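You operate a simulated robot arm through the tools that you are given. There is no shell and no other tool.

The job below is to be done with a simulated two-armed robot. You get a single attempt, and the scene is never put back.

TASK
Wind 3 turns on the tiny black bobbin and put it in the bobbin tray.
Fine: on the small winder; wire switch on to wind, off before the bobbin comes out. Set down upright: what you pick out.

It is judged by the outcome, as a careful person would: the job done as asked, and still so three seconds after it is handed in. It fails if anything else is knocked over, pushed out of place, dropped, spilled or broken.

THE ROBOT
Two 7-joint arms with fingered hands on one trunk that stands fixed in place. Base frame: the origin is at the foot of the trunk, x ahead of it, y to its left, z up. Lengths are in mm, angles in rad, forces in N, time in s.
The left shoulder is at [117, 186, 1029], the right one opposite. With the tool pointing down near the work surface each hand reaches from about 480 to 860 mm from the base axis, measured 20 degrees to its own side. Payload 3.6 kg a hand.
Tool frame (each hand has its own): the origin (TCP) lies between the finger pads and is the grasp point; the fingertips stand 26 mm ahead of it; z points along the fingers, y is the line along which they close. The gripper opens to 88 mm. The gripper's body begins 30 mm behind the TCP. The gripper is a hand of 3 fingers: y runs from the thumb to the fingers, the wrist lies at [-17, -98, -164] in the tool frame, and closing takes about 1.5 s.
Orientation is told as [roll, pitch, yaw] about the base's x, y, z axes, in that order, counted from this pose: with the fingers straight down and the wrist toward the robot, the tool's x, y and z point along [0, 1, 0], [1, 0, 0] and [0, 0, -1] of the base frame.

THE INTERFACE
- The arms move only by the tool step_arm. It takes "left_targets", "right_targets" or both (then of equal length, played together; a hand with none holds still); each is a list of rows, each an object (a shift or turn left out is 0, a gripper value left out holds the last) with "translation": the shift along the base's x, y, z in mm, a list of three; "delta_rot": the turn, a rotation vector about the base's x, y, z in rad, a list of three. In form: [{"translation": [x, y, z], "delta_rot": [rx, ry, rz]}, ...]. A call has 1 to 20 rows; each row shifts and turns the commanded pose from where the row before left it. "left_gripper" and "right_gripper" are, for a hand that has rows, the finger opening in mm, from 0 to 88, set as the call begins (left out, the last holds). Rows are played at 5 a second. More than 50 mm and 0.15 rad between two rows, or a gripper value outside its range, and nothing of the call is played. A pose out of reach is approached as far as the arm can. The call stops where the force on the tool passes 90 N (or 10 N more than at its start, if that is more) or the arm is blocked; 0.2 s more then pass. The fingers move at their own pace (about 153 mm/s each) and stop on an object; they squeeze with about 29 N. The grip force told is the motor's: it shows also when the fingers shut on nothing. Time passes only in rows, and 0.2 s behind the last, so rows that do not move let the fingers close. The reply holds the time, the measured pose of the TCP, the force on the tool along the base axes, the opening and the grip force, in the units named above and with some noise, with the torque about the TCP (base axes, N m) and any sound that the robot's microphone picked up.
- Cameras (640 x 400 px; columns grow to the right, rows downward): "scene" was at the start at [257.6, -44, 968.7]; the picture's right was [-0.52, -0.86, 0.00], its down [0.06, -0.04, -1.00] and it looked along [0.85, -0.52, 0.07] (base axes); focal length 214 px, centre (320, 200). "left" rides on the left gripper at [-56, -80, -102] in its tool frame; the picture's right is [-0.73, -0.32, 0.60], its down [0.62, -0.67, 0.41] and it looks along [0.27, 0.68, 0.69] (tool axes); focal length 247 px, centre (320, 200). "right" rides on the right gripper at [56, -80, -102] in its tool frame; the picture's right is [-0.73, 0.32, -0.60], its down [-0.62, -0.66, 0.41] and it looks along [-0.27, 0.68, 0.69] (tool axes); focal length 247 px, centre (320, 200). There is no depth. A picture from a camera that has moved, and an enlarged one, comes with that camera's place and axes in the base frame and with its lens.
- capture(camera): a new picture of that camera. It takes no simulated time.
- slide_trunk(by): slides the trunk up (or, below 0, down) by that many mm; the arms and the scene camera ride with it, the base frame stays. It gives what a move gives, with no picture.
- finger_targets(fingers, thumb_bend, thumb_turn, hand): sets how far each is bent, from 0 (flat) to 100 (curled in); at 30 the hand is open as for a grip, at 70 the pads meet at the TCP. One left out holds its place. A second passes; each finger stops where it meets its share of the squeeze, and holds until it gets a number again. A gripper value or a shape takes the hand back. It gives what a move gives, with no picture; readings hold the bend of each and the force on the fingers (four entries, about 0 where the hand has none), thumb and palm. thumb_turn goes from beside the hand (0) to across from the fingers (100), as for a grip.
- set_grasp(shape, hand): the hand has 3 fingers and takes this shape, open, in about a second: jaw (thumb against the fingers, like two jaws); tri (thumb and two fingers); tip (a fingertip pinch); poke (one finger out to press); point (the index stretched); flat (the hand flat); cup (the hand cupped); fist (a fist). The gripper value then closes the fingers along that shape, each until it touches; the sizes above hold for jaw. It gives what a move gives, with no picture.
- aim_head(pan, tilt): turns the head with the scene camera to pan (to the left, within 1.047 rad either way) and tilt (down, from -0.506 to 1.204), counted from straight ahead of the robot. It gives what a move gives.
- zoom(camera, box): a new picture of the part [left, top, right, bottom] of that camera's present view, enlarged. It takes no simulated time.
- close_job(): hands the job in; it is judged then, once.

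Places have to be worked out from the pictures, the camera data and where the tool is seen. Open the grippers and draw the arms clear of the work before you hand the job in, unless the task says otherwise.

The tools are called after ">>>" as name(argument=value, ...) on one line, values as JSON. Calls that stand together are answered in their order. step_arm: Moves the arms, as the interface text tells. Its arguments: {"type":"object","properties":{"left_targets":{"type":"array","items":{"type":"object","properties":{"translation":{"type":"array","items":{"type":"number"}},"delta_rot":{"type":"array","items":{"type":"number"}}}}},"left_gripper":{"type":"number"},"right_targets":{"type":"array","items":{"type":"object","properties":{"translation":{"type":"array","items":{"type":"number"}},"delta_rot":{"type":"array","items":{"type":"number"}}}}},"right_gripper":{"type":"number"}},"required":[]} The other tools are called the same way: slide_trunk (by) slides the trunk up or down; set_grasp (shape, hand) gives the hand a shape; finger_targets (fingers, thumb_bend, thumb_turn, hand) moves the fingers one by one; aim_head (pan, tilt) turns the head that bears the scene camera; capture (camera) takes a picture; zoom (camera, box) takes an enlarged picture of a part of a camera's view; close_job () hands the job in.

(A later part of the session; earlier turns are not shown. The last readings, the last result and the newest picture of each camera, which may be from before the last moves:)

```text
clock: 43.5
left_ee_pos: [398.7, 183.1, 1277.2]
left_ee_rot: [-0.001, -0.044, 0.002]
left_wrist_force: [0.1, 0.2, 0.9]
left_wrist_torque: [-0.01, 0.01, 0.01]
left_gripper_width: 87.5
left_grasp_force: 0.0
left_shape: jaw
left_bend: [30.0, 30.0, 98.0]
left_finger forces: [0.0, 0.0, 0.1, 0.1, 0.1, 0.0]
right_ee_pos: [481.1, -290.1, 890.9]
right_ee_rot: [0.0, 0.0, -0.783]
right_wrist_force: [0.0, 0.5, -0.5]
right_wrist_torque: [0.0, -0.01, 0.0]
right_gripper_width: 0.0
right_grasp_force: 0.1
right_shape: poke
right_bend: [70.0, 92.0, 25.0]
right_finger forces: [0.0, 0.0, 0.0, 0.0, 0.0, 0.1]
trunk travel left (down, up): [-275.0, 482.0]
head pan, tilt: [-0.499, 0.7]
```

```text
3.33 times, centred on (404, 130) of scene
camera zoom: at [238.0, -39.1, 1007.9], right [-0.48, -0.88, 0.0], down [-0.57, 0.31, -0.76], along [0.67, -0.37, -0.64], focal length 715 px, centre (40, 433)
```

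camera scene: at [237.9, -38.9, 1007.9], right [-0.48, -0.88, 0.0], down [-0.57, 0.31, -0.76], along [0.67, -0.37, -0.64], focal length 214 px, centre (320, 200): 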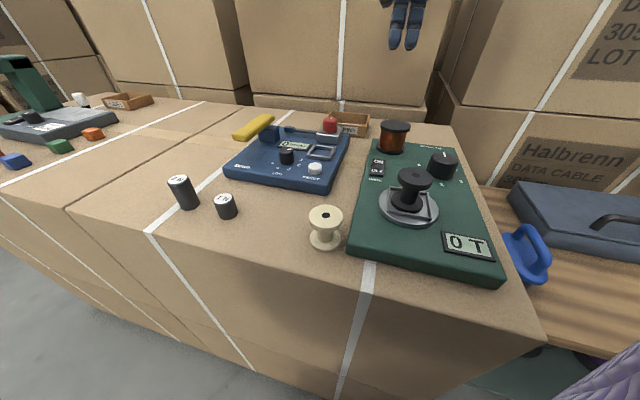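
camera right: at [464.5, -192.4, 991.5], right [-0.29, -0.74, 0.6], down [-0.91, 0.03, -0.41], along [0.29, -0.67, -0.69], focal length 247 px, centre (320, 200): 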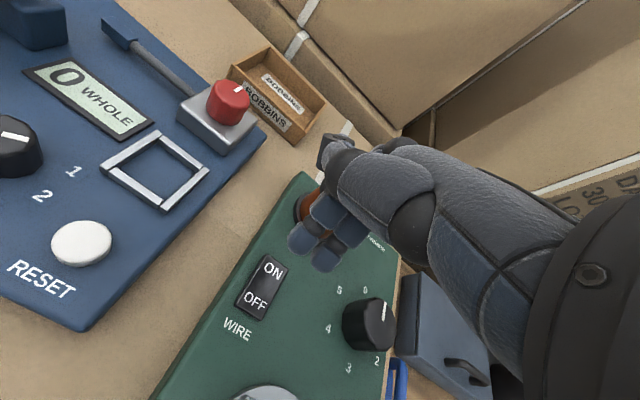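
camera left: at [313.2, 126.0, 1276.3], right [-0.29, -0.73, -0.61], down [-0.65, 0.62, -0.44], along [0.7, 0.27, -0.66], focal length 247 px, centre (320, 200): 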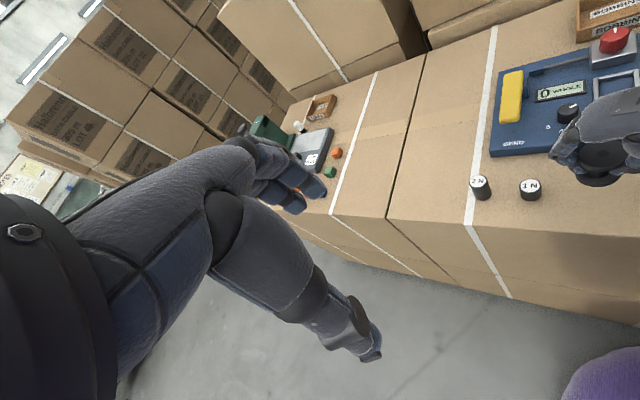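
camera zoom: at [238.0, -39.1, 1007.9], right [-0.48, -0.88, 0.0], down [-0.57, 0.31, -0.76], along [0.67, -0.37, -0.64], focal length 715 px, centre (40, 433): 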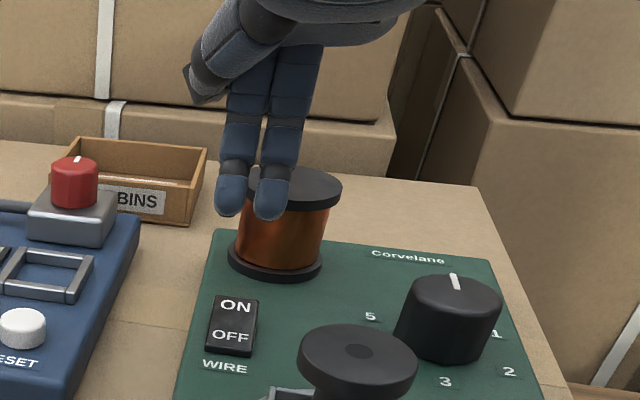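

The tip pair is directly over the ON half (scene ray gives (480, -287) to (484, -291) for the tips). I descend to just above the rocker.

>>> step_arm(right_targets=[{"translation": [0, 0, -15]}, {"translation": [0, 0, -15]}, {"translation": [0, 0, -9]}, {"translation": [0, 0, 0]}])

>>> zoom(camera="right", box=[200, 160, 360, 320])

>>> zoom(camera="scene", box=[350, 110, 446, 200])

```text
clock: 44.5
left_ee_pos: [397.7, 183.6, 1276.5]
left_ee_rot: [0.0, -0.043, -0.001]
left_wrist_force: [-0.5, 0.0, 0.0]
left_wrist_torque: [0.06, -0.02, 0.04]
left_gripper_width: 87.7
left_grasp_force: 0.1
left_shape: jaw
left_bend: [30.0, 30.0, 98.0]
left_finger forces: [0.1, 0.0, 0.0, 0.1, 0.0, 0.0]
right_ee_pos: [480.5, -288.8, 851.6]
right_ee_rot: [-0.002, 0.0, -0.784]
right_wrist_force: [0.3, 0.0, 0.6]
right_wrist_torque: [-0.03, 0.02, 0.0]
right_gripper_width: 0.0
right_grasp_force: 0.0
right_shape: poke
right_bend: [70.0, 92.0, 25.0]
right_finger forces: [0.1, 0.1, 0.1, 0.0, 0.1, 0.0]
trunk travel left (down, up): [-275.0, 482.0]
head pan, tilt: [-0.499, 0.7]
```

```text
2.50 times, centred on (280, 240) of right
camera zoom: at [464.0, -192.8, 952.7], right [-0.29, -0.74, 0.6], down [-0.91, 0.03, -0.41], along [0.29, -0.67, -0.69], focal length 617 px, centre (420, 100)
```

zoom: 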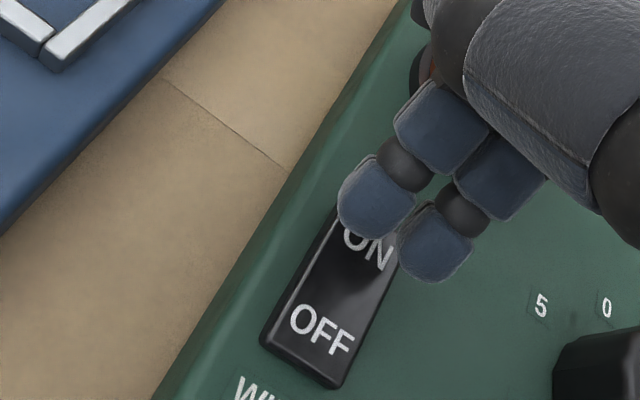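

```text
4.44 times, centred on (398, 155) of scene
camera zoom: at [237.8, -39.0, 1007.9], right [-0.48, -0.88, 0.0], down [-0.57, 0.31, -0.76], along [0.67, -0.37, -0.64], focal length 953 px, centre (-27, 400)
```

zoom: 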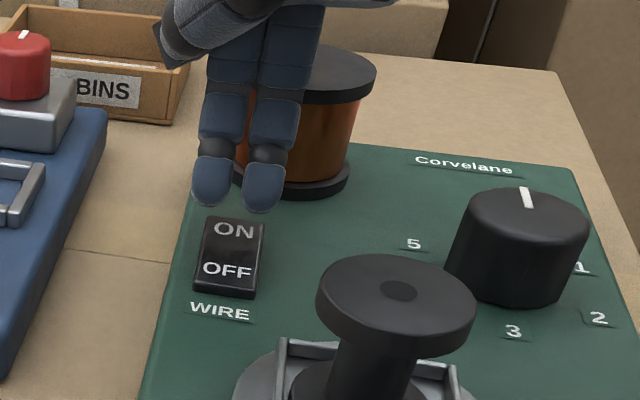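

The tips hover right over the ON label. I press down in small steps, watching for force and any click.

>>> step_arm(right_targets=[{"translation": [0, 0, -3]}, {"translation": [0, 0, -3]}, {"translation": [0, 0, 0]}])

>>> step_arm(right_targets=[{"translation": [0, 0, -2]}, {"translation": [0, 0, 0]}])

>>> zoom(camera="scene", box=[350, 110, 446, 200])

```text
clock: 45.3
left_ee_pos: [398.4, 182.7, 1277.1]
left_ee_rot: [0.001, -0.044, -0.001]
left_wrist_force: [-0.2, 0.3, -0.1]
left_wrist_torque: [0.0, 0.0, 0.02]
left_gripper_width: 87.9
left_grasp_force: 0.0
left_shape: jaw
left_bend: [30.0, 30.0, 98.0]
left_finger forces: [0.1, 0.0, 0.1, 0.0, 0.1, 0.0]
right_ee_pos: [481.1, -288.7, 845.7]
right_ee_rot: [-0.002, 0.0, -0.784]
right_wrist_force: [-0.4, 0.4, -0.8]
right_wrist_torque: [-0.03, 0.01, 0.0]
right_gripper_width: 0.0
right_grasp_force: 0.1
right_shape: poke
right_bend: [70.0, 92.0, 25.0]
right_finger forces: [0.1, 0.1, 0.0, 0.1, 0.1, 0.0]
trunk travel left (down, up): [-275.0, 482.0]
head pan, tilt: [-0.499, 0.7]
```

```text
clock: 45.9
left_ee_pos: [397.4, 181.5, 1278.6]
left_ee_rot: [-0.001, -0.045, -0.003]
left_wrist_force: [0.8, -0.4, 0.1]
left_wrist_torque: [0.0, -0.03, 0.0]
left_gripper_width: 87.8
left_grasp_force: 0.0
left_shape: jaw
left_bend: [30.0, 30.0, 98.0]
left_finger forces: [0.0, 0.0, 0.1, 0.0, 0.0, 0.0]
right_ee_pos: [481.0, -288.8, 843.8]
right_ee_rot: [-0.003, -0.001, -0.784]
right_wrist_force: [-0.3, 0.5, 0.6]
right_wrist_torque: [0.02, -0.03, -0.02]
right_gripper_width: 0.1
right_grasp_force: 0.0
right_shape: poke
right_bend: [70.0, 92.0, 25.0]
right_finger forces: [0.0, 0.0, 0.0, 0.1, 0.1, 0.0]
trunk travel left (down, up): [-275.0, 482.0]
head pan, tilt: [-0.499, 0.7]
```

```text
4.44 times, centred on (398, 155) of scene
camera zoom: at [237.8, -39.0, 1007.9], right [-0.48, -0.88, 0.0], down [-0.57, 0.31, -0.76], along [0.67, -0.37, -0.64], focal length 953 px, centre (-27, 400)
```

zoom: 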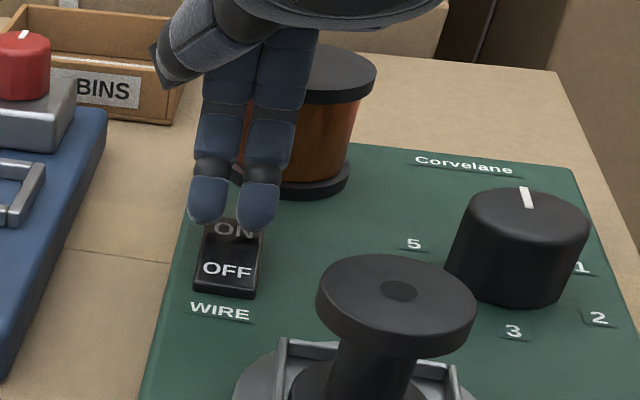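

No contact yet; tips are just above the ON label. I continue down in 1.5 mm steps.

>>> step_arm(right_targets=[{"translation": [0, 0, -1.5]}, {"translation": [0, 0, 0]}])

>>> step_arm(right_targets=[{"translation": [0, 0, -1.5]}, {"translation": [0, 0, 0]}])

>>> step_arm(right_targets=[{"translation": [0, 0, -1.5]}, {"translation": [0, 0, 0]}])

>>> zoom(camera="scene", box=[350, 110, 446, 200])

```text
clock: 46.5
left_ee_pos: [398.1, 183.1, 1277.0]
left_ee_rot: [0.001, -0.043, 0.001]
left_wrist_force: [0.2, 0.0, 0.0]
left_wrist_torque: [0.02, 0.04, -0.01]
left_gripper_width: 87.5
left_grasp_force: 0.0
left_shape: jaw
left_bend: [30.0, 30.0, 98.0]
left_finger forces: [0.0, 0.0, 0.1, 0.0, 0.0, 0.0]
right_ee_pos: [480.9, -288.8, 842.4]
right_ee_rot: [-0.001, 0.001, -0.784]
right_wrist_force: [-0.5, 0.2, 0.7]
right_wrist_torque: [-0.01, 0.0, 0.0]
right_gripper_width: 0.1
right_grasp_force: 0.0
right_shape: poke
right_bend: [70.0, 92.0, 25.0]
right_finger forces: [0.1, 0.0, 0.1, 0.1, 0.0, 0.0]
trunk travel left (down, up): [-275.0, 482.0]
head pan, tilt: [-0.499, 0.7]
```

```text
clock: 47.1
left_ee_pos: [397.4, 183.5, 1277.4]
left_ee_rot: [0.0, -0.045, -0.001]
left_wrist_force: [0.3, -0.6, 0.2]
left_wrist_torque: [0.0, -0.04, -0.03]
left_gripper_width: 87.7
left_grasp_force: 0.1
left_shape: jaw
left_bend: [30.0, 30.0, 98.0]
left_finger forces: [0.1, 0.1, 0.0, 0.0, 0.1, 0.0]
right_ee_pos: [481.0, -289.6, 842.1]
right_ee_rot: [-0.002, -0.001, -0.784]
right_wrist_force: [0.7, -1.1, 1.7]
right_wrist_torque: [-0.03, 0.0, 0.01]
right_gripper_width: 0.0
right_grasp_force: 0.1
right_shape: poke
right_bend: [70.0, 92.0, 25.0]
right_finger forces: [0.6, 0.8, 0.1, 0.1, 0.0, 0.1]
trunk travel left (down, up): [-275.0, 482.0]
head pan, tilt: [-0.499, 0.7]
```

```text
clock: 47.7
left_ee_pos: [397.4, 183.3, 1277.8]
left_ee_rot: [0.001, -0.044, 0.0]
left_wrist_force: [0.5, -0.2, 0.5]
left_wrist_torque: [0.02, 0.0, -0.04]
left_gripper_width: 87.5
left_grasp_force: 0.0
left_shape: jaw
left_bend: [30.0, 30.0, 98.0]
left_finger forces: [0.0, 0.0, 0.1, 0.0, 0.1, 0.0]
right_ee_pos: [479.8, -288.1, 839.6]
right_ee_rot: [-0.002, 0.0, -0.784]
right_wrist_force: [-0.2, 0.2, -0.3]
right_wrist_torque: [-0.02, -0.01, 0.0]
right_gripper_width: 0.2
right_grasp_force: 0.2
right_shape: poke
right_bend: [70.0, 92.0, 25.0]
right_finger forces: [0.2, 0.0, 0.0, 0.0, 0.0, 0.0]
trunk travel left (down, up): [-275.0, 482.0]
head pan, tilt: [-0.499, 0.7]
```

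```text
4.44 times, centred on (398, 155) of scene
camera zoom: at [237.8, -39.0, 1007.9], right [-0.48, -0.88, 0.0], down [-0.57, 0.31, -0.76], along [0.67, -0.37, -0.64], focal length 953 px, centre (-27, 400)
```

zoom: 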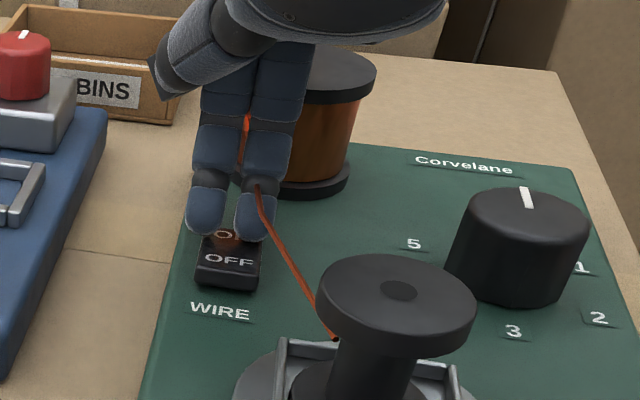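

The rocker flipped (OFF end now raised) and a wire has appeared from the spool to the bobbin, so the switch is ON. I lift the hand straight up and check the counter.

>>> step_arm(right_targets=[{"translation": [0, 0, 5]}, {"translation": [0, 0, 20]}, {"translation": [0, 0, 30]}, {"translation": [0, 0, 35]}])

>>> zoom(camera="scene", box=[340, 100, 500, 260])

>>> capture(camera="right")

```text
clock: 48.7
left_ee_pos: [397.3, 184.0, 1276.0]
left_ee_rot: [-0.001, -0.042, 0.001]
left_wrist_force: [0.0, -0.2, 0.6]
left_wrist_torque: [0.03, -0.01, 0.0]
left_gripper_width: 87.5
left_grasp_force: 0.0
left_shape: jaw
left_bend: [30.0, 30.0, 98.0]
left_finger forces: [0.0, 0.0, 0.0, 0.0, 0.0, 0.0]
right_ee_pos: [480.1, -288.2, 929.0]
right_ee_rot: [-0.002, 0.0, -0.784]
right_wrist_force: [-0.7, 0.2, 0.0]
right_wrist_torque: [0.0, 0.01, 0.01]
right_gripper_width: 0.0
right_grasp_force: 0.0
right_shape: poke
right_bend: [70.0, 92.0, 25.0]
right_finger forces: [0.0, 0.0, 0.1, 0.0, 0.1, 0.0]
trunk travel left (down, up): [-275.0, 482.0]
head pan, tilt: [-0.499, 0.7]
```

```text
2.50 times, centred on (420, 180) of scene
camera zoom: at [237.5, -38.9, 1008.1], right [-0.48, -0.88, 0.0], down [-0.57, 0.31, -0.77], along [0.67, -0.37, -0.64], focal length 536 px, centre (70, 250)
```

zoom: 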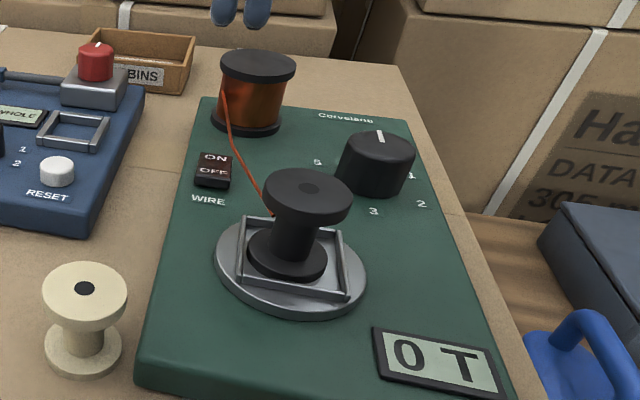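

```text
taken
camera right: at [463.8, -192.0, 1030.5], right [-0.29, -0.74, 0.6], down [-0.91, 0.03, -0.41], along [0.29, -0.67, -0.69], focal length 247 px, centre (320, 200)
```

right: 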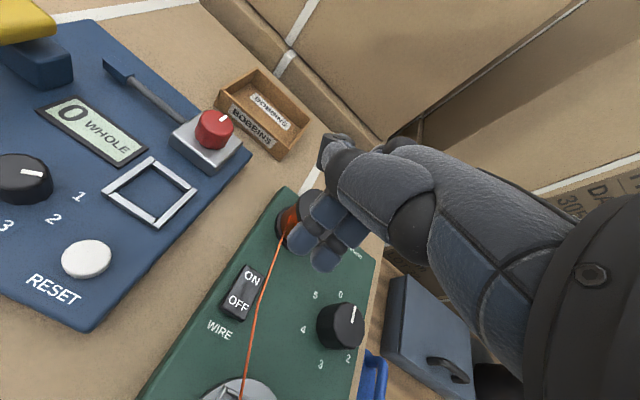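

Wire is ON and the counter still reads 0 T with the knob pointer at 0. I go back to the jaw shape and move above the knob (about (415, -368), top z≈833), turning to yaw ≈ +0.55 for a clockwise turn.

>>> set_grasp(hand="right", shape="jaw")

>>> step_arm(right_targets=[{"translation": [-6, -8, 4], "delta_rot": [0, 0, 0.1334]}, {"translation": [-6, -8, 4], "delta_rot": [0, 0, 0.1334]}, {"translation": [-6, -8, 4], "delta_rot": [0, 0, 0.1334]}, {"translation": [-6, -8, 0], "delta_rot": [0, 0, 0.1334]}, {"translation": [-7, -8, 0], "delta_rot": [0, 0, 0.1334]}, {"translation": [-7, -8, 0], "delta_rot": [0, 0, 0.1334]}, {"translation": [-7, -8, 0], "delta_rot": [0, 0, 0.1334]}, {"translation": [-7, -8, 0], "delta_rot": [0, 0, 0.1334]}, {"translation": [-7, -8, 0], "delta_rot": [0, 0, 0.1334]}, {"translation": [-6, -8, 0], "delta_rot": [0, 0, 0.1334]}], right_gripper=70)

>>> capture(camera="right")

>>> capture(camera="scene")

```text
clock: 49.6
left_ee_pos: [397.5, 183.1, 1275.6]
left_ee_rot: [0.001, -0.044, 0.0]
left_wrist_force: [0.0, -0.5, 0.4]
left_wrist_torque: [-0.01, -0.02, -0.04]
left_gripper_width: 87.7
left_grasp_force: 0.1
left_shape: jaw
left_bend: [30.0, 30.0, 98.0]
left_finger forces: [0.1, 0.1, 0.1, 0.0, 0.0, 0.1]
right_ee_pos: [482.2, -287.6, 929.3]
right_ee_rot: [-0.002, 0.0, -0.783]
right_wrist_force: [0.3, -0.4, -0.4]
right_wrist_torque: [0.01, 0.03, 0.01]
right_gripper_width: 87.9
right_grasp_force: 0.0
right_shape: jaw
right_bend: [30.0, 30.0, 97.0]
right_finger forces: [0.1, 0.0, 0.0, 0.0, 0.0, 0.1]
trunk travel left (down, up): [-275.0, 482.0]
head pan, tilt: [-0.499, 0.7]
```

```text
clock: 51.8
left_ee_pos: [396.8, 182.7, 1276.5]
left_ee_rot: [0.0, -0.044, 0.0]
left_wrist_force: [-0.6, -0.8, 0.1]
left_wrist_torque: [0.01, -0.03, -0.01]
left_gripper_width: 88.0
left_grasp_force: 0.1
left_shape: jaw
left_bend: [30.0, 30.0, 98.0]
left_finger forces: [0.0, 0.1, 0.0, 0.1, 0.1, 0.0]
right_ee_pos: [416.8, -369.3, 939.1]
right_ee_rot: [-0.002, -0.001, 0.55]
right_wrist_force: [0.2, 0.1, 0.3]
right_wrist_torque: [-0.01, 0.02, 0.02]
right_gripper_width: 70.1
right_grasp_force: 0.1
right_shape: jaw
right_bend: [33.0, 47.0, 99.0]
right_finger forces: [0.1, 0.0, 0.1, 0.0, 0.0, 0.0]
trunk travel left (down, up): [-275.0, 482.0]
head pan, tilt: [-0.499, 0.7]
```

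```text
taken
camera right: at [318.3, -362.8, 1041.2], right [0.65, -0.46, 0.6], down [-0.24, -0.88, -0.41], along [0.72, 0.12, -0.69], focal length 247 px, centre (320, 200)
```

right: 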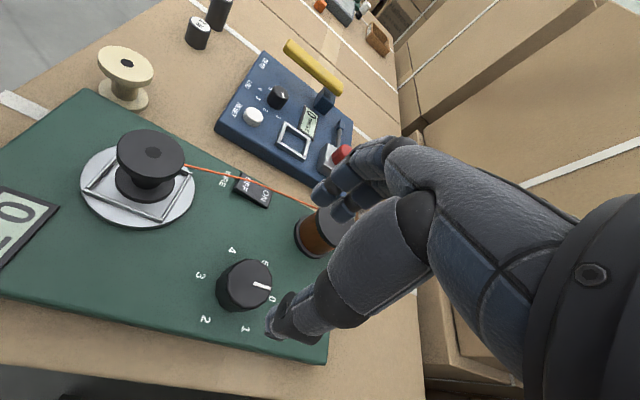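

```text
taken
camera scene: at [237.7, -39.4, 1007.9], right [-0.48, -0.88, 0.0], down [-0.57, 0.31, -0.76], along [0.67, -0.37, -0.64], focal length 214 px, centre (320, 200)
```

scene: 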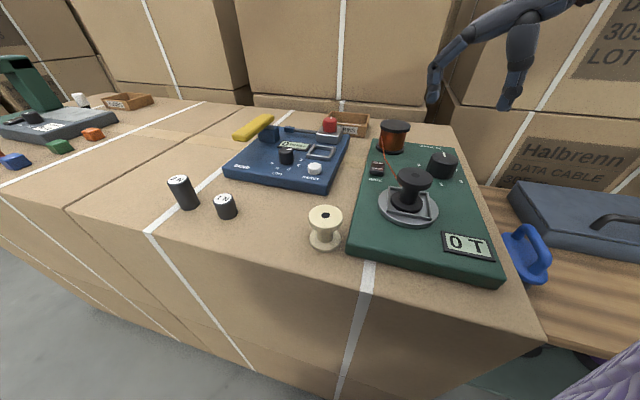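

The knob lies almost exactly below the TCP in the wrist view. I zoom both views to refine.

>>> zoom(camera="right", box=[180, 230, 308, 330])

>>> zoom(camera="scene", box=[400, 120, 500, 220])

```text
4.00 times, centred on (244, 280) of right
camera zoom: at [318.3, -362.8, 1041.2], right [0.65, -0.46, 0.6], down [-0.24, -0.88, -0.41], along [0.72, 0.12, -0.69], focal length 988 px, centre (624, -120)
```

zoom: 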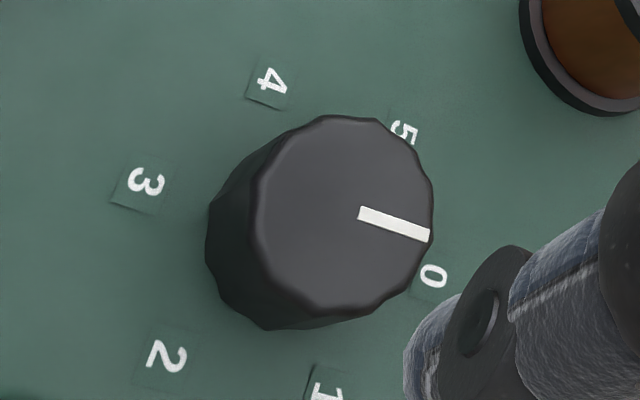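

```text
4.00 times, centred on (450, 170) of scene
camera zoom: at [237.7, -39.4, 1007.9], right [-0.48, -0.88, 0.0], down [-0.57, 0.31, -0.76], along [0.67, -0.37, -0.64], focal length 858 px, centre (-200, 320)
```

zoom: 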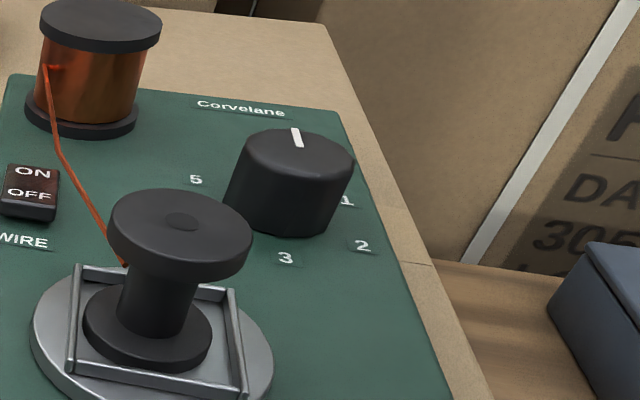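

The knob centre agrees with the TCP axis within about 2 mm. I descend to just above it and check that the fingers straddle it.

>>> step_arm(right_targets=[{"translation": [-1, 0, -25]}, {"translation": [0, 0, -25]}, {"translation": [0, 0, -22]}, {"translation": [0, 0, 0]}])

>>> zoom(camera="scene", box=[400, 100, 500, 200])

>>> capture(camera="right")

```text
clock: 52.8
left_ee_pos: [396.6, 183.9, 1276.9]
left_ee_rot: [0.0, -0.044, 0.003]
left_wrist_force: [0.1, 0.9, 0.1]
left_wrist_torque: [-0.02, -0.05, -0.03]
left_gripper_width: 87.9
left_grasp_force: 0.2
left_shape: jaw
left_bend: [30.0, 30.0, 98.0]
left_finger forces: [0.0, 0.0, 0.1, 0.0, 0.0, 0.0]
right_ee_pos: [414.8, -367.2, 868.0]
right_ee_rot: [0.0, -0.001, 0.551]
right_wrist_force: [-0.3, 0.1, -0.6]
right_wrist_torque: [0.03, 0.0, -0.02]
right_gripper_width: 70.3
right_grasp_force: 0.0
right_shape: jaw
right_bend: [33.0, 47.0, 99.0]
right_finger forces: [0.0, 0.0, 0.0, 0.0, 0.0, 0.0]
trunk travel left (down, up): [-275.0, 482.0]
head pan, tilt: [-0.499, 0.7]
```

```text
4.00 times, centred on (450, 150) of scene
camera zoom: at [237.8, -38.9, 1008.0], right [-0.48, -0.88, 0.0], down [-0.57, 0.31, -0.76], along [0.67, -0.37, -0.64], focal length 858 px, centre (-200, 400)
```

zoom: 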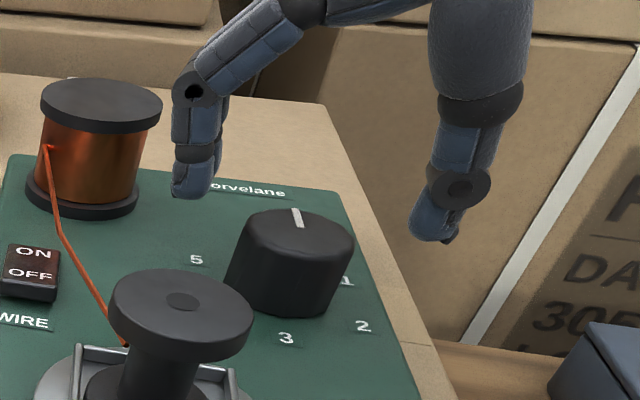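

```text
taken
camera right: at [317.3, -362.2, 969.5], right [0.65, -0.46, 0.6], down [-0.24, -0.88, -0.41], along [0.72, 0.12, -0.69], focal length 247 px, centre (320, 200)
```

right: 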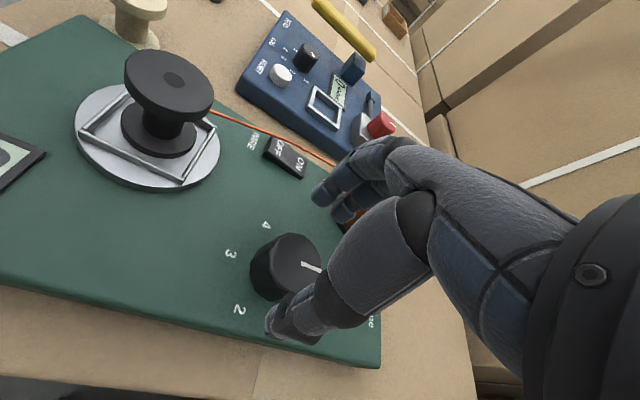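

The finger and thumb tips straddle the knob symmetrically (midpoint (414, -367)). I descend to TCP z≈840 so the tips reach just above the panel.

>>> step_arm(right_targets=[{"translation": [0, -0.5, -12]}, {"translation": [0, 0, -10]}, {"translation": [0, 0, -5]}, {"translation": [0, 0, 0]}])

>>> zoom(camera="scene", box=[400, 100, 500, 200])

>>> zoom(camera="right", box=[220, 180, 380, 340])

```text
clock: 53.8
left_ee_pos: [397.6, 182.7, 1276.4]
left_ee_rot: [-0.002, -0.043, 0.0]
left_wrist_force: [0.2, 0.9, 0.6]
left_wrist_torque: [-0.04, -0.03, 0.0]
left_gripper_width: 87.7
left_grasp_force: 0.1
left_shape: jaw
left_bend: [30.0, 30.0, 98.0]
left_finger forces: [0.1, 0.0, 0.0, 0.1, 0.0, 0.0]
right_ee_pos: [415.9, -369.3, 842.0]
right_ee_rot: [-0.002, 0.0, 0.55]
right_wrist_force: [-0.5, -0.3, -0.2]
right_wrist_torque: [0.02, -0.03, -0.02]
right_gripper_width: 70.2
right_grasp_force: 0.0
right_shape: jaw
right_bend: [33.0, 47.0, 99.0]
right_finger forces: [0.0, 0.0, 0.1, 0.0, 0.1, 0.0]
trunk travel left (down, up): [-275.0, 482.0]
head pan, tilt: [-0.499, 0.7]
```

```text
4.00 times, centred on (450, 150) of scene
camera zoom: at [237.8, -39.0, 1007.9], right [-0.48, -0.88, 0.0], down [-0.57, 0.31, -0.76], along [0.67, -0.37, -0.64], focal length 858 px, centre (-200, 400)
```

zoom: 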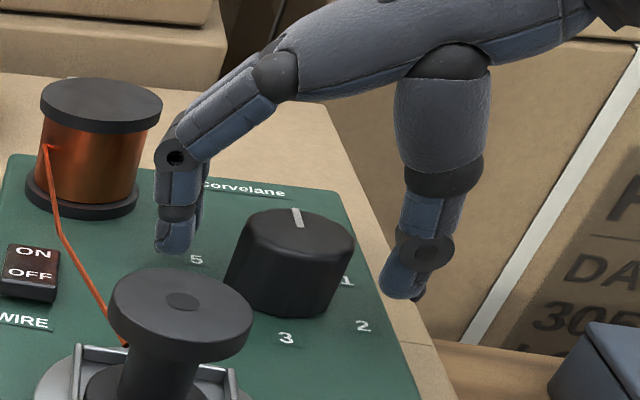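

```text
2.50 times, centred on (300, 260) of right
camera zoom: at [317.4, -362.7, 943.1], right [0.66, -0.46, 0.6], down [-0.24, -0.88, -0.41], along [0.72, 0.12, -0.69], focal length 617 px, centre (370, 50)
```

zoom: 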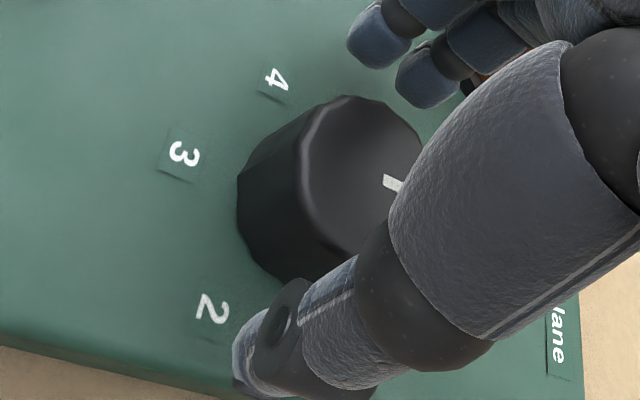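

The knob is centred between the fingers and thumb. I close on it.

>>> step_arm(right_targets=[{"translation": [0, 0, 0]}, {"translation": [0, 0, 0]}, {"translation": [0, 0, 0]}, {"translation": [0, 0, 0]}, {"translation": [0, 0, 0]}, {"translation": [0, 0, 0]}, {"translation": [0, 0, 0]}], right_gripper=20)

>>> zoom(camera="scene", box=[400, 100, 500, 200])

>>> zoom(camera="right", box=[220, 180, 380, 340])

```text
clock: 55.4
left_ee_pos: [398.2, 182.4, 1279.0]
left_ee_rot: [0.002, -0.043, 0.001]
left_wrist_force: [-0.2, 0.8, -0.1]
left_wrist_torque: [0.0, 0.02, -0.02]
left_gripper_width: 87.9
left_grasp_force: 0.0
left_shape: jaw
left_bend: [30.0, 30.0, 98.0]
left_finger forces: [0.0, 0.0, 0.0, 0.0, 0.0, 0.0]
right_ee_pos: [413.9, -368.6, 842.6]
right_ee_rot: [-0.003, -0.001, 0.549]
right_wrist_force: [-2.7, -5.0, -2.5]
right_wrist_torque: [-0.07, 0.09, 0.02]
right_gripper_width: 32.6
right_grasp_force: 28.6
right_shape: jaw
right_bend: [51.0, 71.0, 100.0]
right_finger forces: [7.1, 17.3, 0.0, 0.0, 28.4, 0.0]
trunk travel left (down, up): [-275.0, 482.0]
head pan, tilt: [-0.499, 0.7]
```

```text
4.00 times, centred on (450, 150) of scene
camera zoom: at [237.7, -39.5, 1007.9], right [-0.48, -0.88, 0.0], down [-0.57, 0.31, -0.76], along [0.67, -0.37, -0.64], focal length 858 px, centre (-200, 400)
```

zoom: 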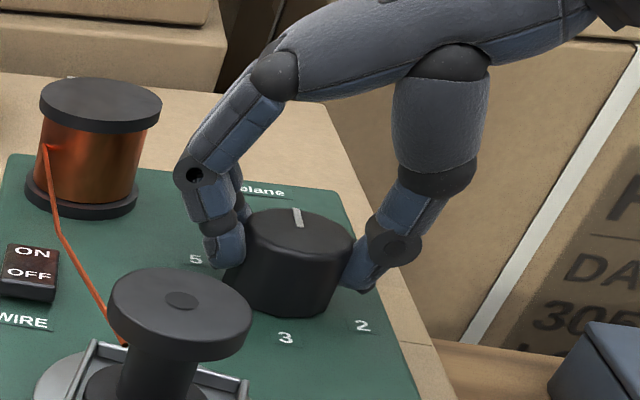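

```text
2.50 times, centred on (300, 260) of right
camera zoom: at [317.2, -363.2, 942.9], right [0.66, -0.46, 0.6], down [-0.24, -0.88, -0.41], along [0.72, 0.12, -0.69], focal length 617 px, centre (370, 50)
```

zoom: 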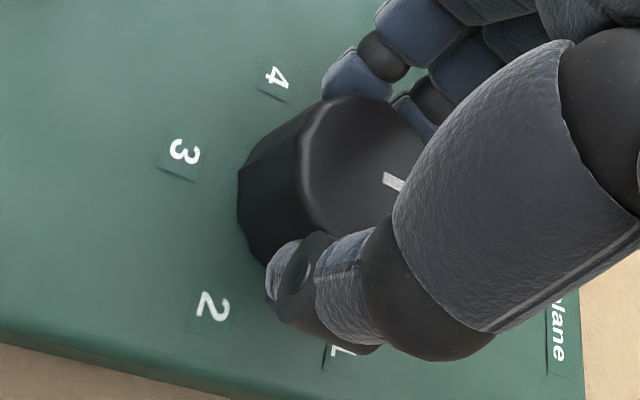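

The knob is gripped at about 29 N. I rotate clockwise by 30° first and check that the pointer follows.

>>> step_arm(right_targets=[{"delta_rot": [0, 0, -0.131]}, {"delta_rot": [0, 0, -0.131]}, {"delta_rot": [0, 0, -0.131]}, {"delta_rot": [0, 0, -0.131]}])

>>> zoom(camera="scene", box=[340, 100, 500, 260])

>>> zoom(camera="right", box=[220, 180, 380, 340])

```text
clock: 56.4
left_ee_pos: [397.7, 182.2, 1277.1]
left_ee_rot: [0.003, -0.042, -0.002]
left_wrist_force: [0.3, -0.8, 0.9]
left_wrist_torque: [0.0, 0.0, 0.03]
left_gripper_width: 87.9
left_grasp_force: 0.1
left_shape: jaw
left_bend: [30.0, 30.0, 98.0]
left_finger forces: [0.0, 0.1, 0.1, 0.0, 0.1, 0.1]
right_ee_pos: [415.8, -368.3, 842.4]
right_ee_rot: [-0.002, -0.002, 0.023]
right_wrist_force: [-1.1, -6.7, 0.4]
right_wrist_torque: [-0.11, 0.01, -0.01]
right_gripper_width: 32.5
right_grasp_force: 29.7
right_shape: jaw
right_bend: [51.0, 71.0, 100.0]
right_finger forces: [6.2, 22.0, 0.0, 0.0, 27.3, 0.0]
trunk travel left (down, up): [-275.0, 482.0]
head pan, tilt: [-0.499, 0.7]
```

```text
2.50 times, centred on (420, 180) of scene
camera zoom: at [237.8, -39.7, 1007.9], right [-0.48, -0.88, 0.0], down [-0.57, 0.31, -0.76], along [0.67, -0.37, -0.64], focal length 536 px, centre (70, 250)
```

zoom: 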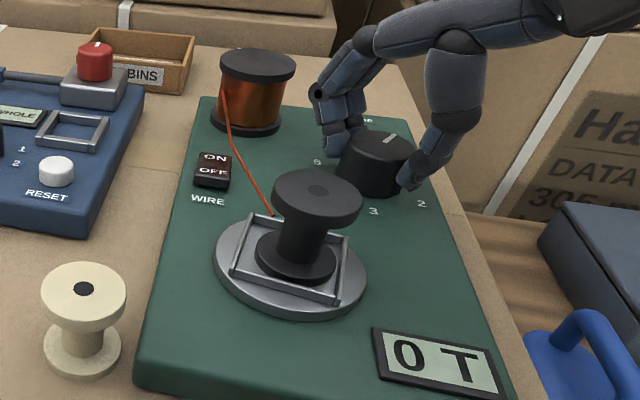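

```text
2.50 times, centred on (300, 260) of right
camera zoom: at [334.1, -315.4, 942.7], right [0.33, -0.73, 0.6], down [-0.65, -0.64, -0.41], along [0.68, -0.25, -0.69], focal length 617 px, centre (370, 50)
```

zoom: 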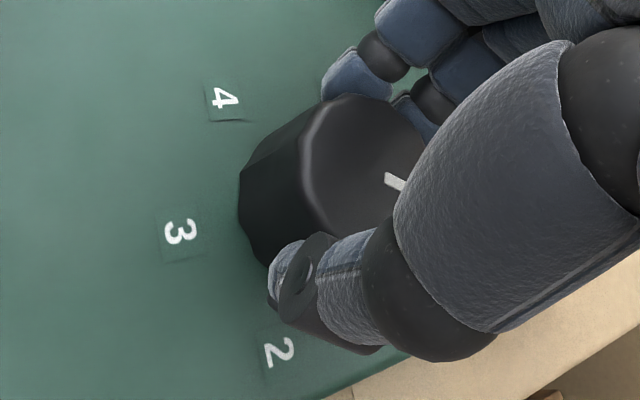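

The pointer follows, and the turntable is turning with it; one knob division looks like one full turntable turn. I continue another 30° to reach position 1.

>>> step_arm(right_targets=[{"delta_rot": [0, 0, -0.131]}, {"delta_rot": [0, 0, -0.131]}, {"delta_rot": [0, 0, -0.131]}, {"delta_rot": [0, 0, -0.131]}, {"delta_rot": [0, 0, 0]}])

>>> zoom(camera="scene", box=[340, 100, 500, 260])

>>> zoom(camera="right", box=[220, 180, 380, 340])

```text
clock: 57.6
left_ee_pos: [398.1, 182.2, 1276.3]
left_ee_rot: [0.001, -0.043, 0.0]
left_wrist_force: [-0.3, -1.0, -0.1]
left_wrist_torque: [0.0, -0.04, -0.02]
left_gripper_width: 87.8
left_grasp_force: 0.1
left_shape: jaw
left_bend: [30.0, 30.0, 98.0]
left_finger forces: [0.0, 0.0, 0.0, 0.0, 0.1, 0.0]
right_ee_pos: [414.7, -370.7, 842.4]
right_ee_rot: [-0.002, 0.0, -0.5]
right_wrist_force: [-0.5, -11.0, 0.2]
right_wrist_torque: [-0.21, -0.02, 0.01]
right_gripper_width: 32.5
right_grasp_force: 29.0
right_shape: jaw
right_bend: [50.0, 71.0, 100.0]
right_finger forces: [5.1, 27.2, 0.0, 0.0, 26.3, 0.0]
trunk travel left (down, up): [-275.0, 482.0]
head pan, tilt: [-0.499, 0.7]
```

```text
2.50 times, centred on (420, 180) of scene
camera zoom: at [237.8, -40.1, 1007.9], right [-0.48, -0.88, 0.0], down [-0.57, 0.31, -0.76], along [0.67, -0.37, -0.64], focal length 536 px, centre (70, 250)
```

zoom: 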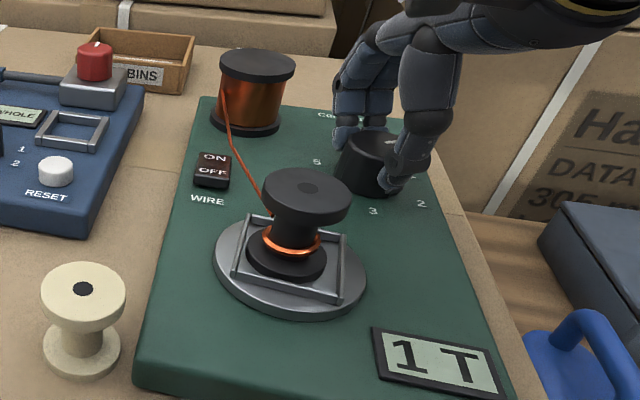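

```text
2.50 times, centred on (300, 260) of right
camera zoom: at [372.2, -282.3, 942.9], right [-0.07, -0.8, 0.6], down [-0.88, -0.23, -0.41], along [0.46, -0.56, -0.69], focal length 617 px, centre (370, 50)
```

zoom: 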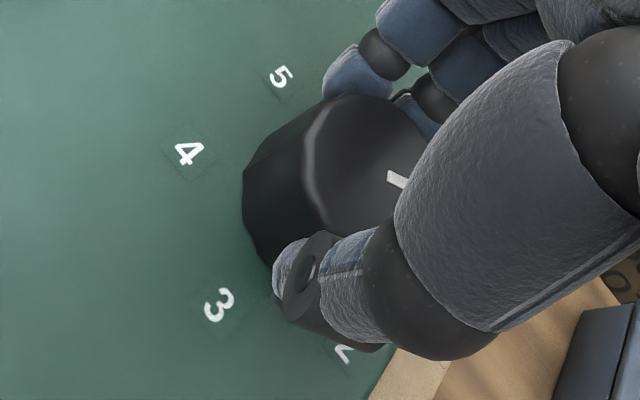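

The counter reads 1 T and one orange turn shows on the bobbin core. Lateral force has risen to 11 N, so I release the knob, then rotate back to +0.55 with open fingers and regrip.

>>> step_arm(right_targets=[{"delta_rot": [0, 0, 0]}, {"delta_rot": [0, 0, 0]}, {"delta_rot": [0, 0, 0]}, {"delta_rot": [0, 0, 0]}, {"delta_rot": [0, 0, 0]}], right_gripper=72)

>>> zoom(camera="scene", box=[340, 100, 500, 260])

>>> zoom(camera="right", box=[220, 180, 380, 340])

```text
clock: 58.8
left_ee_pos: [397.3, 183.1, 1276.7]
left_ee_rot: [0.0, -0.044, 0.001]
left_wrist_force: [0.3, 0.2, -0.4]
left_wrist_torque: [0.02, 0.01, -0.01]
left_gripper_width: 87.5
left_grasp_force: 0.0
left_shape: jaw
left_bend: [30.0, 30.0, 98.0]
left_finger forces: [0.0, 0.0, 0.1, 0.0, 0.0, 0.1]
right_ee_pos: [415.7, -369.2, 842.1]
right_ee_rot: [-0.001, 0.0, -0.5]
right_wrist_force: [0.1, -0.2, 0.1]
right_wrist_torque: [0.0, 0.01, 0.03]
right_gripper_width: 71.7
right_grasp_force: 0.1
right_shape: jaw
right_bend: [33.0, 45.0, 99.0]
right_finger forces: [0.0, 0.0, 0.0, 0.0, 0.0, 0.0]
trunk travel left (down, up): [-275.0, 482.0]
head pan, tilt: [-0.499, 0.7]
```

```text
2.50 times, centred on (420, 180) of scene
camera zoom: at [237.9, -39.0, 1007.9], right [-0.48, -0.88, 0.0], down [-0.57, 0.31, -0.76], along [0.67, -0.37, -0.64], focal length 536 px, centre (70, 250)
```

zoom: 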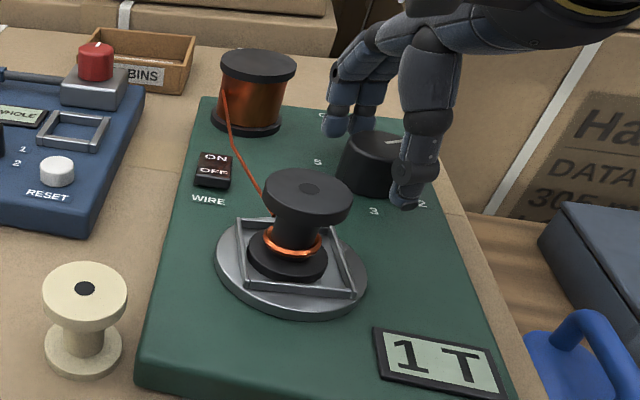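

```text
2.50 times, centred on (300, 260) of right
camera zoom: at [372.1, -281.2, 943.0], right [-0.07, -0.8, 0.6], down [-0.88, -0.23, -0.41], along [0.46, -0.56, -0.69], focal length 617 px, centre (370, 50)
```

zoom: 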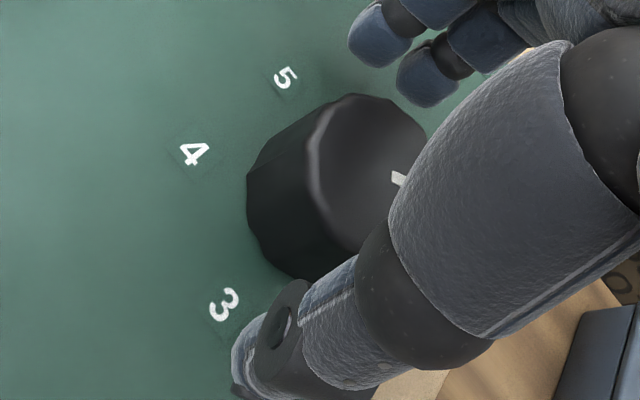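

The knob stayed at 1 and the counter still shows 1 T. With fingers open I rotate back +60° around the knob.

>>> step_arm(right_targets=[{"delta_rot": [0, 0, 0.131]}, {"delta_rot": [0, 0, 0.131]}, {"delta_rot": [0, 0, 0.131]}, {"delta_rot": [0, 0, 0.131]}, {"delta_rot": [0, 0, 0.131]}, {"delta_rot": [0, 0, 0.131]}, {"delta_rot": [0, 0, 0.131]}, {"delta_rot": [0, 0, 0.131]}])

>>> step_arm(right_targets=[{"translation": [0, 0, 0]}, {"translation": [0, 0, 0]}, {"translation": [0, 0, 0]}, {"translation": [0, 0, 0]}, {"translation": [0, 0, 0]}, {"translation": [0, 0, 0]}, {"translation": [0, 0, 0]}], right_gripper=20)

>>> zoom(camera="scene", box=[340, 100, 500, 260])

>>> zoom(camera="right", box=[220, 180, 380, 340])

```text
clock: 60.6
left_ee_pos: [397.4, 182.3, 1277.4]
left_ee_rot: [-0.001, -0.044, 0.001]
left_wrist_force: [0.0, 0.3, 0.3]
left_wrist_torque: [0.0, -0.04, 0.01]
left_gripper_width: 87.6
left_grasp_force: 0.1
left_shape: jaw
left_bend: [30.0, 30.0, 98.0]
left_finger forces: [0.0, 0.0, 0.0, 0.0, 0.1, 0.0]
right_ee_pos: [414.4, -368.8, 841.7]
right_ee_rot: [0.001, -0.001, 0.55]
right_wrist_force: [-0.5, 0.8, 0.4]
right_wrist_torque: [0.02, 0.0, 0.02]
right_gripper_width: 71.8
right_grasp_force: 0.0
right_shape: jaw
right_bend: [33.0, 45.0, 99.0]
right_finger forces: [0.0, 0.1, 0.1, 0.0, 0.0, 0.1]
trunk travel left (down, up): [-275.0, 482.0]
head pan, tilt: [-0.499, 0.7]
```

```text
clock: 62.2
left_ee_pos: [398.5, 182.2, 1277.5]
left_ee_rot: [0.002, -0.043, -0.001]
left_wrist_force: [-0.2, -0.2, 0.1]
left_wrist_torque: [-0.01, -0.04, -0.03]
left_gripper_width: 87.7
left_grasp_force: 0.1
left_shape: jaw
left_bend: [30.0, 30.0, 98.0]
left_finger forces: [0.1, 0.0, 0.0, 0.1, 0.0, 0.0]
right_ee_pos: [415.4, -369.5, 841.7]
right_ee_rot: [-0.003, 0.001, 0.549]
right_wrist_force: [-3.4, -2.8, -2.2]
right_wrist_torque: [-0.09, 0.03, -0.01]
right_gripper_width: 32.3
right_grasp_force: 29.3
right_shape: jaw
right_bend: [51.0, 71.0, 100.0]
right_finger forces: [8.6, 16.1, 0.0, 0.0, 28.0, 0.0]
trunk travel left (down, up): [-275.0, 482.0]
head pan, tilt: [-0.499, 0.7]
```

```text
2.50 times, centred on (420, 180) of scene
camera zoom: at [237.7, -39.4, 1007.9], right [-0.48, -0.88, 0.0], down [-0.57, 0.31, -0.76], along [0.67, -0.37, -0.64], focal length 536 px, centre (70, 250)
```

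zoom: 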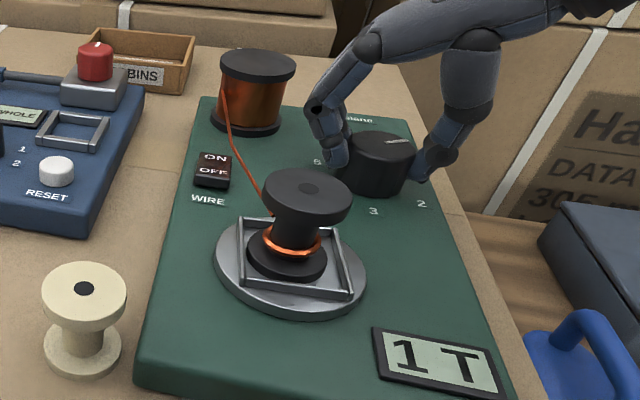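

```text
2.50 times, centred on (300, 260) of right
camera zoom: at [316.9, -363.3, 942.6], right [0.66, -0.46, 0.6], down [-0.24, -0.88, -0.41], along [0.72, 0.12, -0.69], focal length 617 px, centre (370, 50)
```

zoom: 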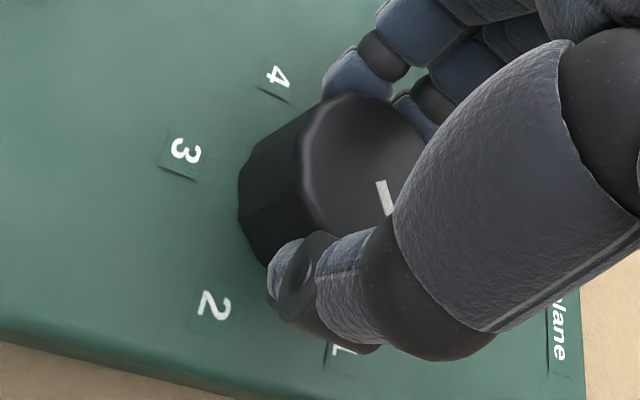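

Regripped at yaw 0.55 with the pointer at 1. I turn another 60° clockwise to position 2.

>>> step_arm(right_targets=[{"delta_rot": [0, 0, -0.133]}, {"delta_rot": [0, 0, -0.133]}, {"delta_rot": [0, 0, -0.133]}, {"delta_rot": [0, 0, -0.133]}, {"delta_rot": [0, 0, -0.133]}, {"delta_rot": [0, 0, -0.133]}, {"delta_rot": [0, 0, -0.133]}, {"delta_rot": [0, 0, -0.133]}, {"delta_rot": [0, 0, 0]}])

>>> zoom(camera="scene", box=[340, 100, 500, 260])

>>> zoom(camera="right", box=[220, 180, 380, 340])

```text
clock: 64.2
left_ee_pos: [397.7, 182.3, 1276.2]
left_ee_rot: [0.002, -0.044, 0.0]
left_wrist_force: [0.3, 0.1, -0.6]
left_wrist_torque: [-0.02, 0.03, 0.02]
left_gripper_width: 87.7
left_grasp_force: 0.0
left_shape: jaw
left_bend: [30.0, 30.0, 98.0]
left_finger forces: [0.0, 0.0, 0.0, 0.0, 0.1, 0.1]
right_ee_pos: [415.3, -370.2, 842.6]
right_ee_rot: [-0.002, 0.0, -0.516]
right_wrist_force: [-0.9, -10.5, -2.4]
right_wrist_torque: [-0.18, -0.04, 0.01]
right_gripper_width: 32.5
right_grasp_force: 28.8
right_shape: jaw
right_bend: [50.0, 71.0, 100.0]
right_finger forces: [6.6, 25.5, 0.0, 0.1, 26.3, 0.0]
trunk travel left (down, up): [-275.0, 482.0]
head pan, tilt: [-0.499, 0.7]
```

```text
2.50 times, centred on (420, 180) of scene
camera zoom: at [237.9, -40.0, 1007.9], right [-0.48, -0.88, 0.0], down [-0.57, 0.31, -0.76], along [0.67, -0.37, -0.64], focal length 536 px, centre (70, 250)
```

zoom: 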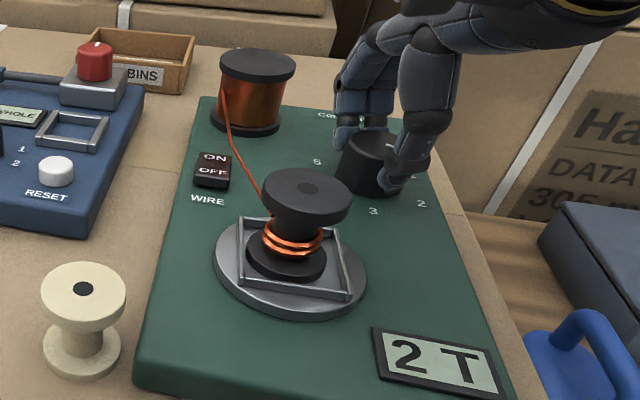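

```text
2.50 times, centred on (300, 260) of right
camera zoom: at [373.6, -281.7, 942.8], right [-0.09, -0.8, 0.6], down [-0.89, -0.21, -0.41], along [0.45, -0.57, -0.69], focal length 617 px, centre (370, 50)
```

zoom: 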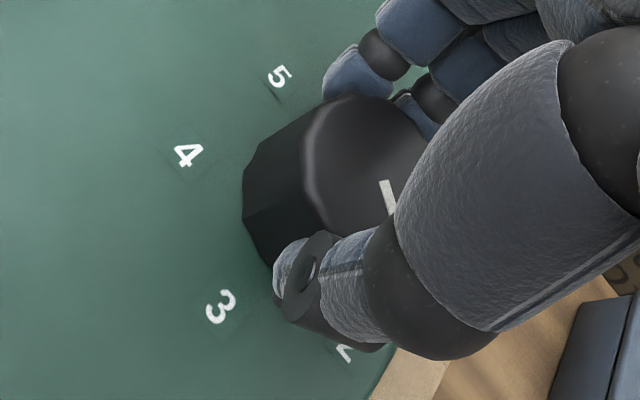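

The counter reads 2 T and two turns are on the core. I release, rotate back, and regrip for the last step.

>>> step_arm(right_targets=[{"delta_rot": [0, 0, 0]}, {"delta_rot": [0, 0, 0]}, {"delta_rot": [0, 0, 0]}, {"delta_rot": [0, 0, 0]}, {"delta_rot": [0, 0, 0]}], right_gripper=72)

>>> step_arm(right_targets=[{"delta_rot": [0, 0, 0.133]}, {"delta_rot": [0, 0, 0.133]}, {"delta_rot": [0, 0, 0.133]}, {"delta_rot": [0, 0, 0.133]}, {"delta_rot": [0, 0, 0.133]}, {"delta_rot": [0, 0, 0.133]}, {"delta_rot": [0, 0, 0.133]}, {"delta_rot": [0, 0, 0.133]}])

>>> zoom(camera="scene", box=[340, 100, 500, 260])

>>> zoom(camera="right", box=[220, 180, 380, 340])

```text
clock: 65.4
left_ee_pos: [398.5, 183.8, 1278.1]
left_ee_rot: [0.001, -0.044, 0.0]
left_wrist_force: [0.0, -0.6, -0.4]
left_wrist_torque: [-0.03, 0.0, 0.03]
left_gripper_width: 87.9
left_grasp_force: 0.0
left_shape: jaw
left_bend: [30.0, 30.0, 98.0]
left_finger forces: [0.0, 0.0, 0.0, 0.1, 0.0, 0.0]
right_ee_pos: [414.7, -368.2, 841.5]
right_ee_rot: [-0.001, -0.001, -0.514]
right_wrist_force: [0.4, 1.0, 0.7]
right_wrist_torque: [0.05, -0.02, 0.01]
right_gripper_width: 71.8
right_grasp_force: 0.2
right_shape: jaw
right_bend: [33.0, 45.0, 99.0]
right_finger forces: [0.1, 0.0, 0.0, 0.0, 0.1, 0.0]
trunk travel left (down, up): [-275.0, 482.0]
head pan, tilt: [-0.499, 0.7]
```

```text
clock: 67.2
left_ee_pos: [397.3, 183.3, 1276.8]
left_ee_rot: [-0.001, -0.044, 0.0]
left_wrist_force: [0.3, -0.2, 0.4]
left_wrist_torque: [0.01, 0.01, 0.0]
left_gripper_width: 87.6
left_grasp_force: 0.0
left_shape: jaw
left_bend: [30.0, 30.0, 98.0]
left_finger forces: [0.0, 0.1, 0.0, 0.1, 0.0, 0.0]
right_ee_pos: [415.5, -370.4, 842.6]
right_ee_rot: [0.0, 0.0, 0.552]
right_wrist_force: [-0.2, 0.7, -0.5]
right_wrist_torque: [-0.04, 0.0, 0.03]
right_gripper_width: 71.5
right_grasp_force: 0.0
right_shape: jaw
right_bend: [33.0, 45.0, 99.0]
right_finger forces: [0.0, 0.0, 0.0, 0.0, 0.0, 0.1]
trunk travel left (down, up): [-275.0, 482.0]
head pan, tilt: [-0.499, 0.7]
```

```text
2.50 times, centred on (420, 180) of scene
camera zoom: at [237.9, -39.1, 1007.9], right [-0.48, -0.88, 0.0], down [-0.57, 0.31, -0.76], along [0.67, -0.37, -0.64], focal length 536 px, centre (70, 250)
```

zoom: 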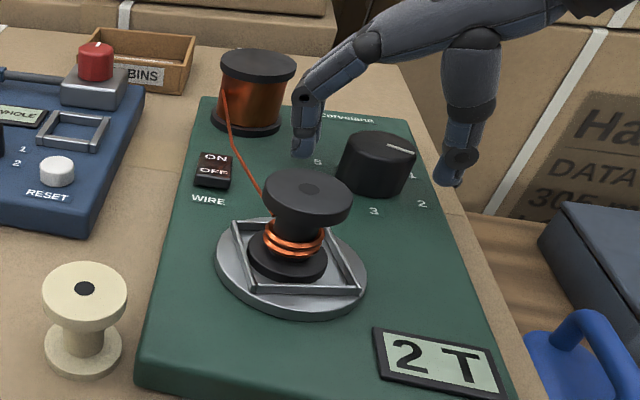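

```text
2.50 times, centred on (300, 260) of right
camera zoom: at [317.7, -363.2, 943.1], right [0.66, -0.46, 0.6], down [-0.24, -0.88, -0.41], along [0.72, 0.13, -0.69], focal length 617 px, centre (370, 50)
```

zoom: 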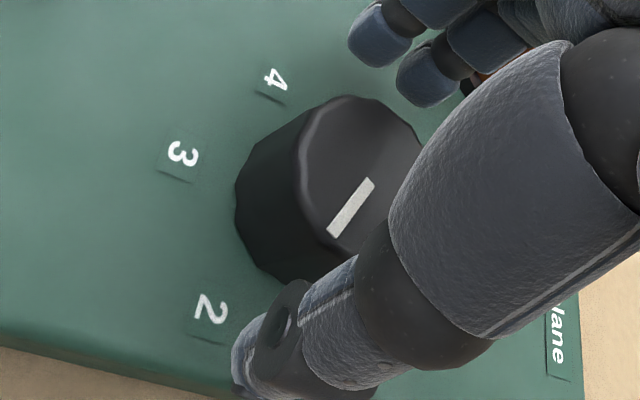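

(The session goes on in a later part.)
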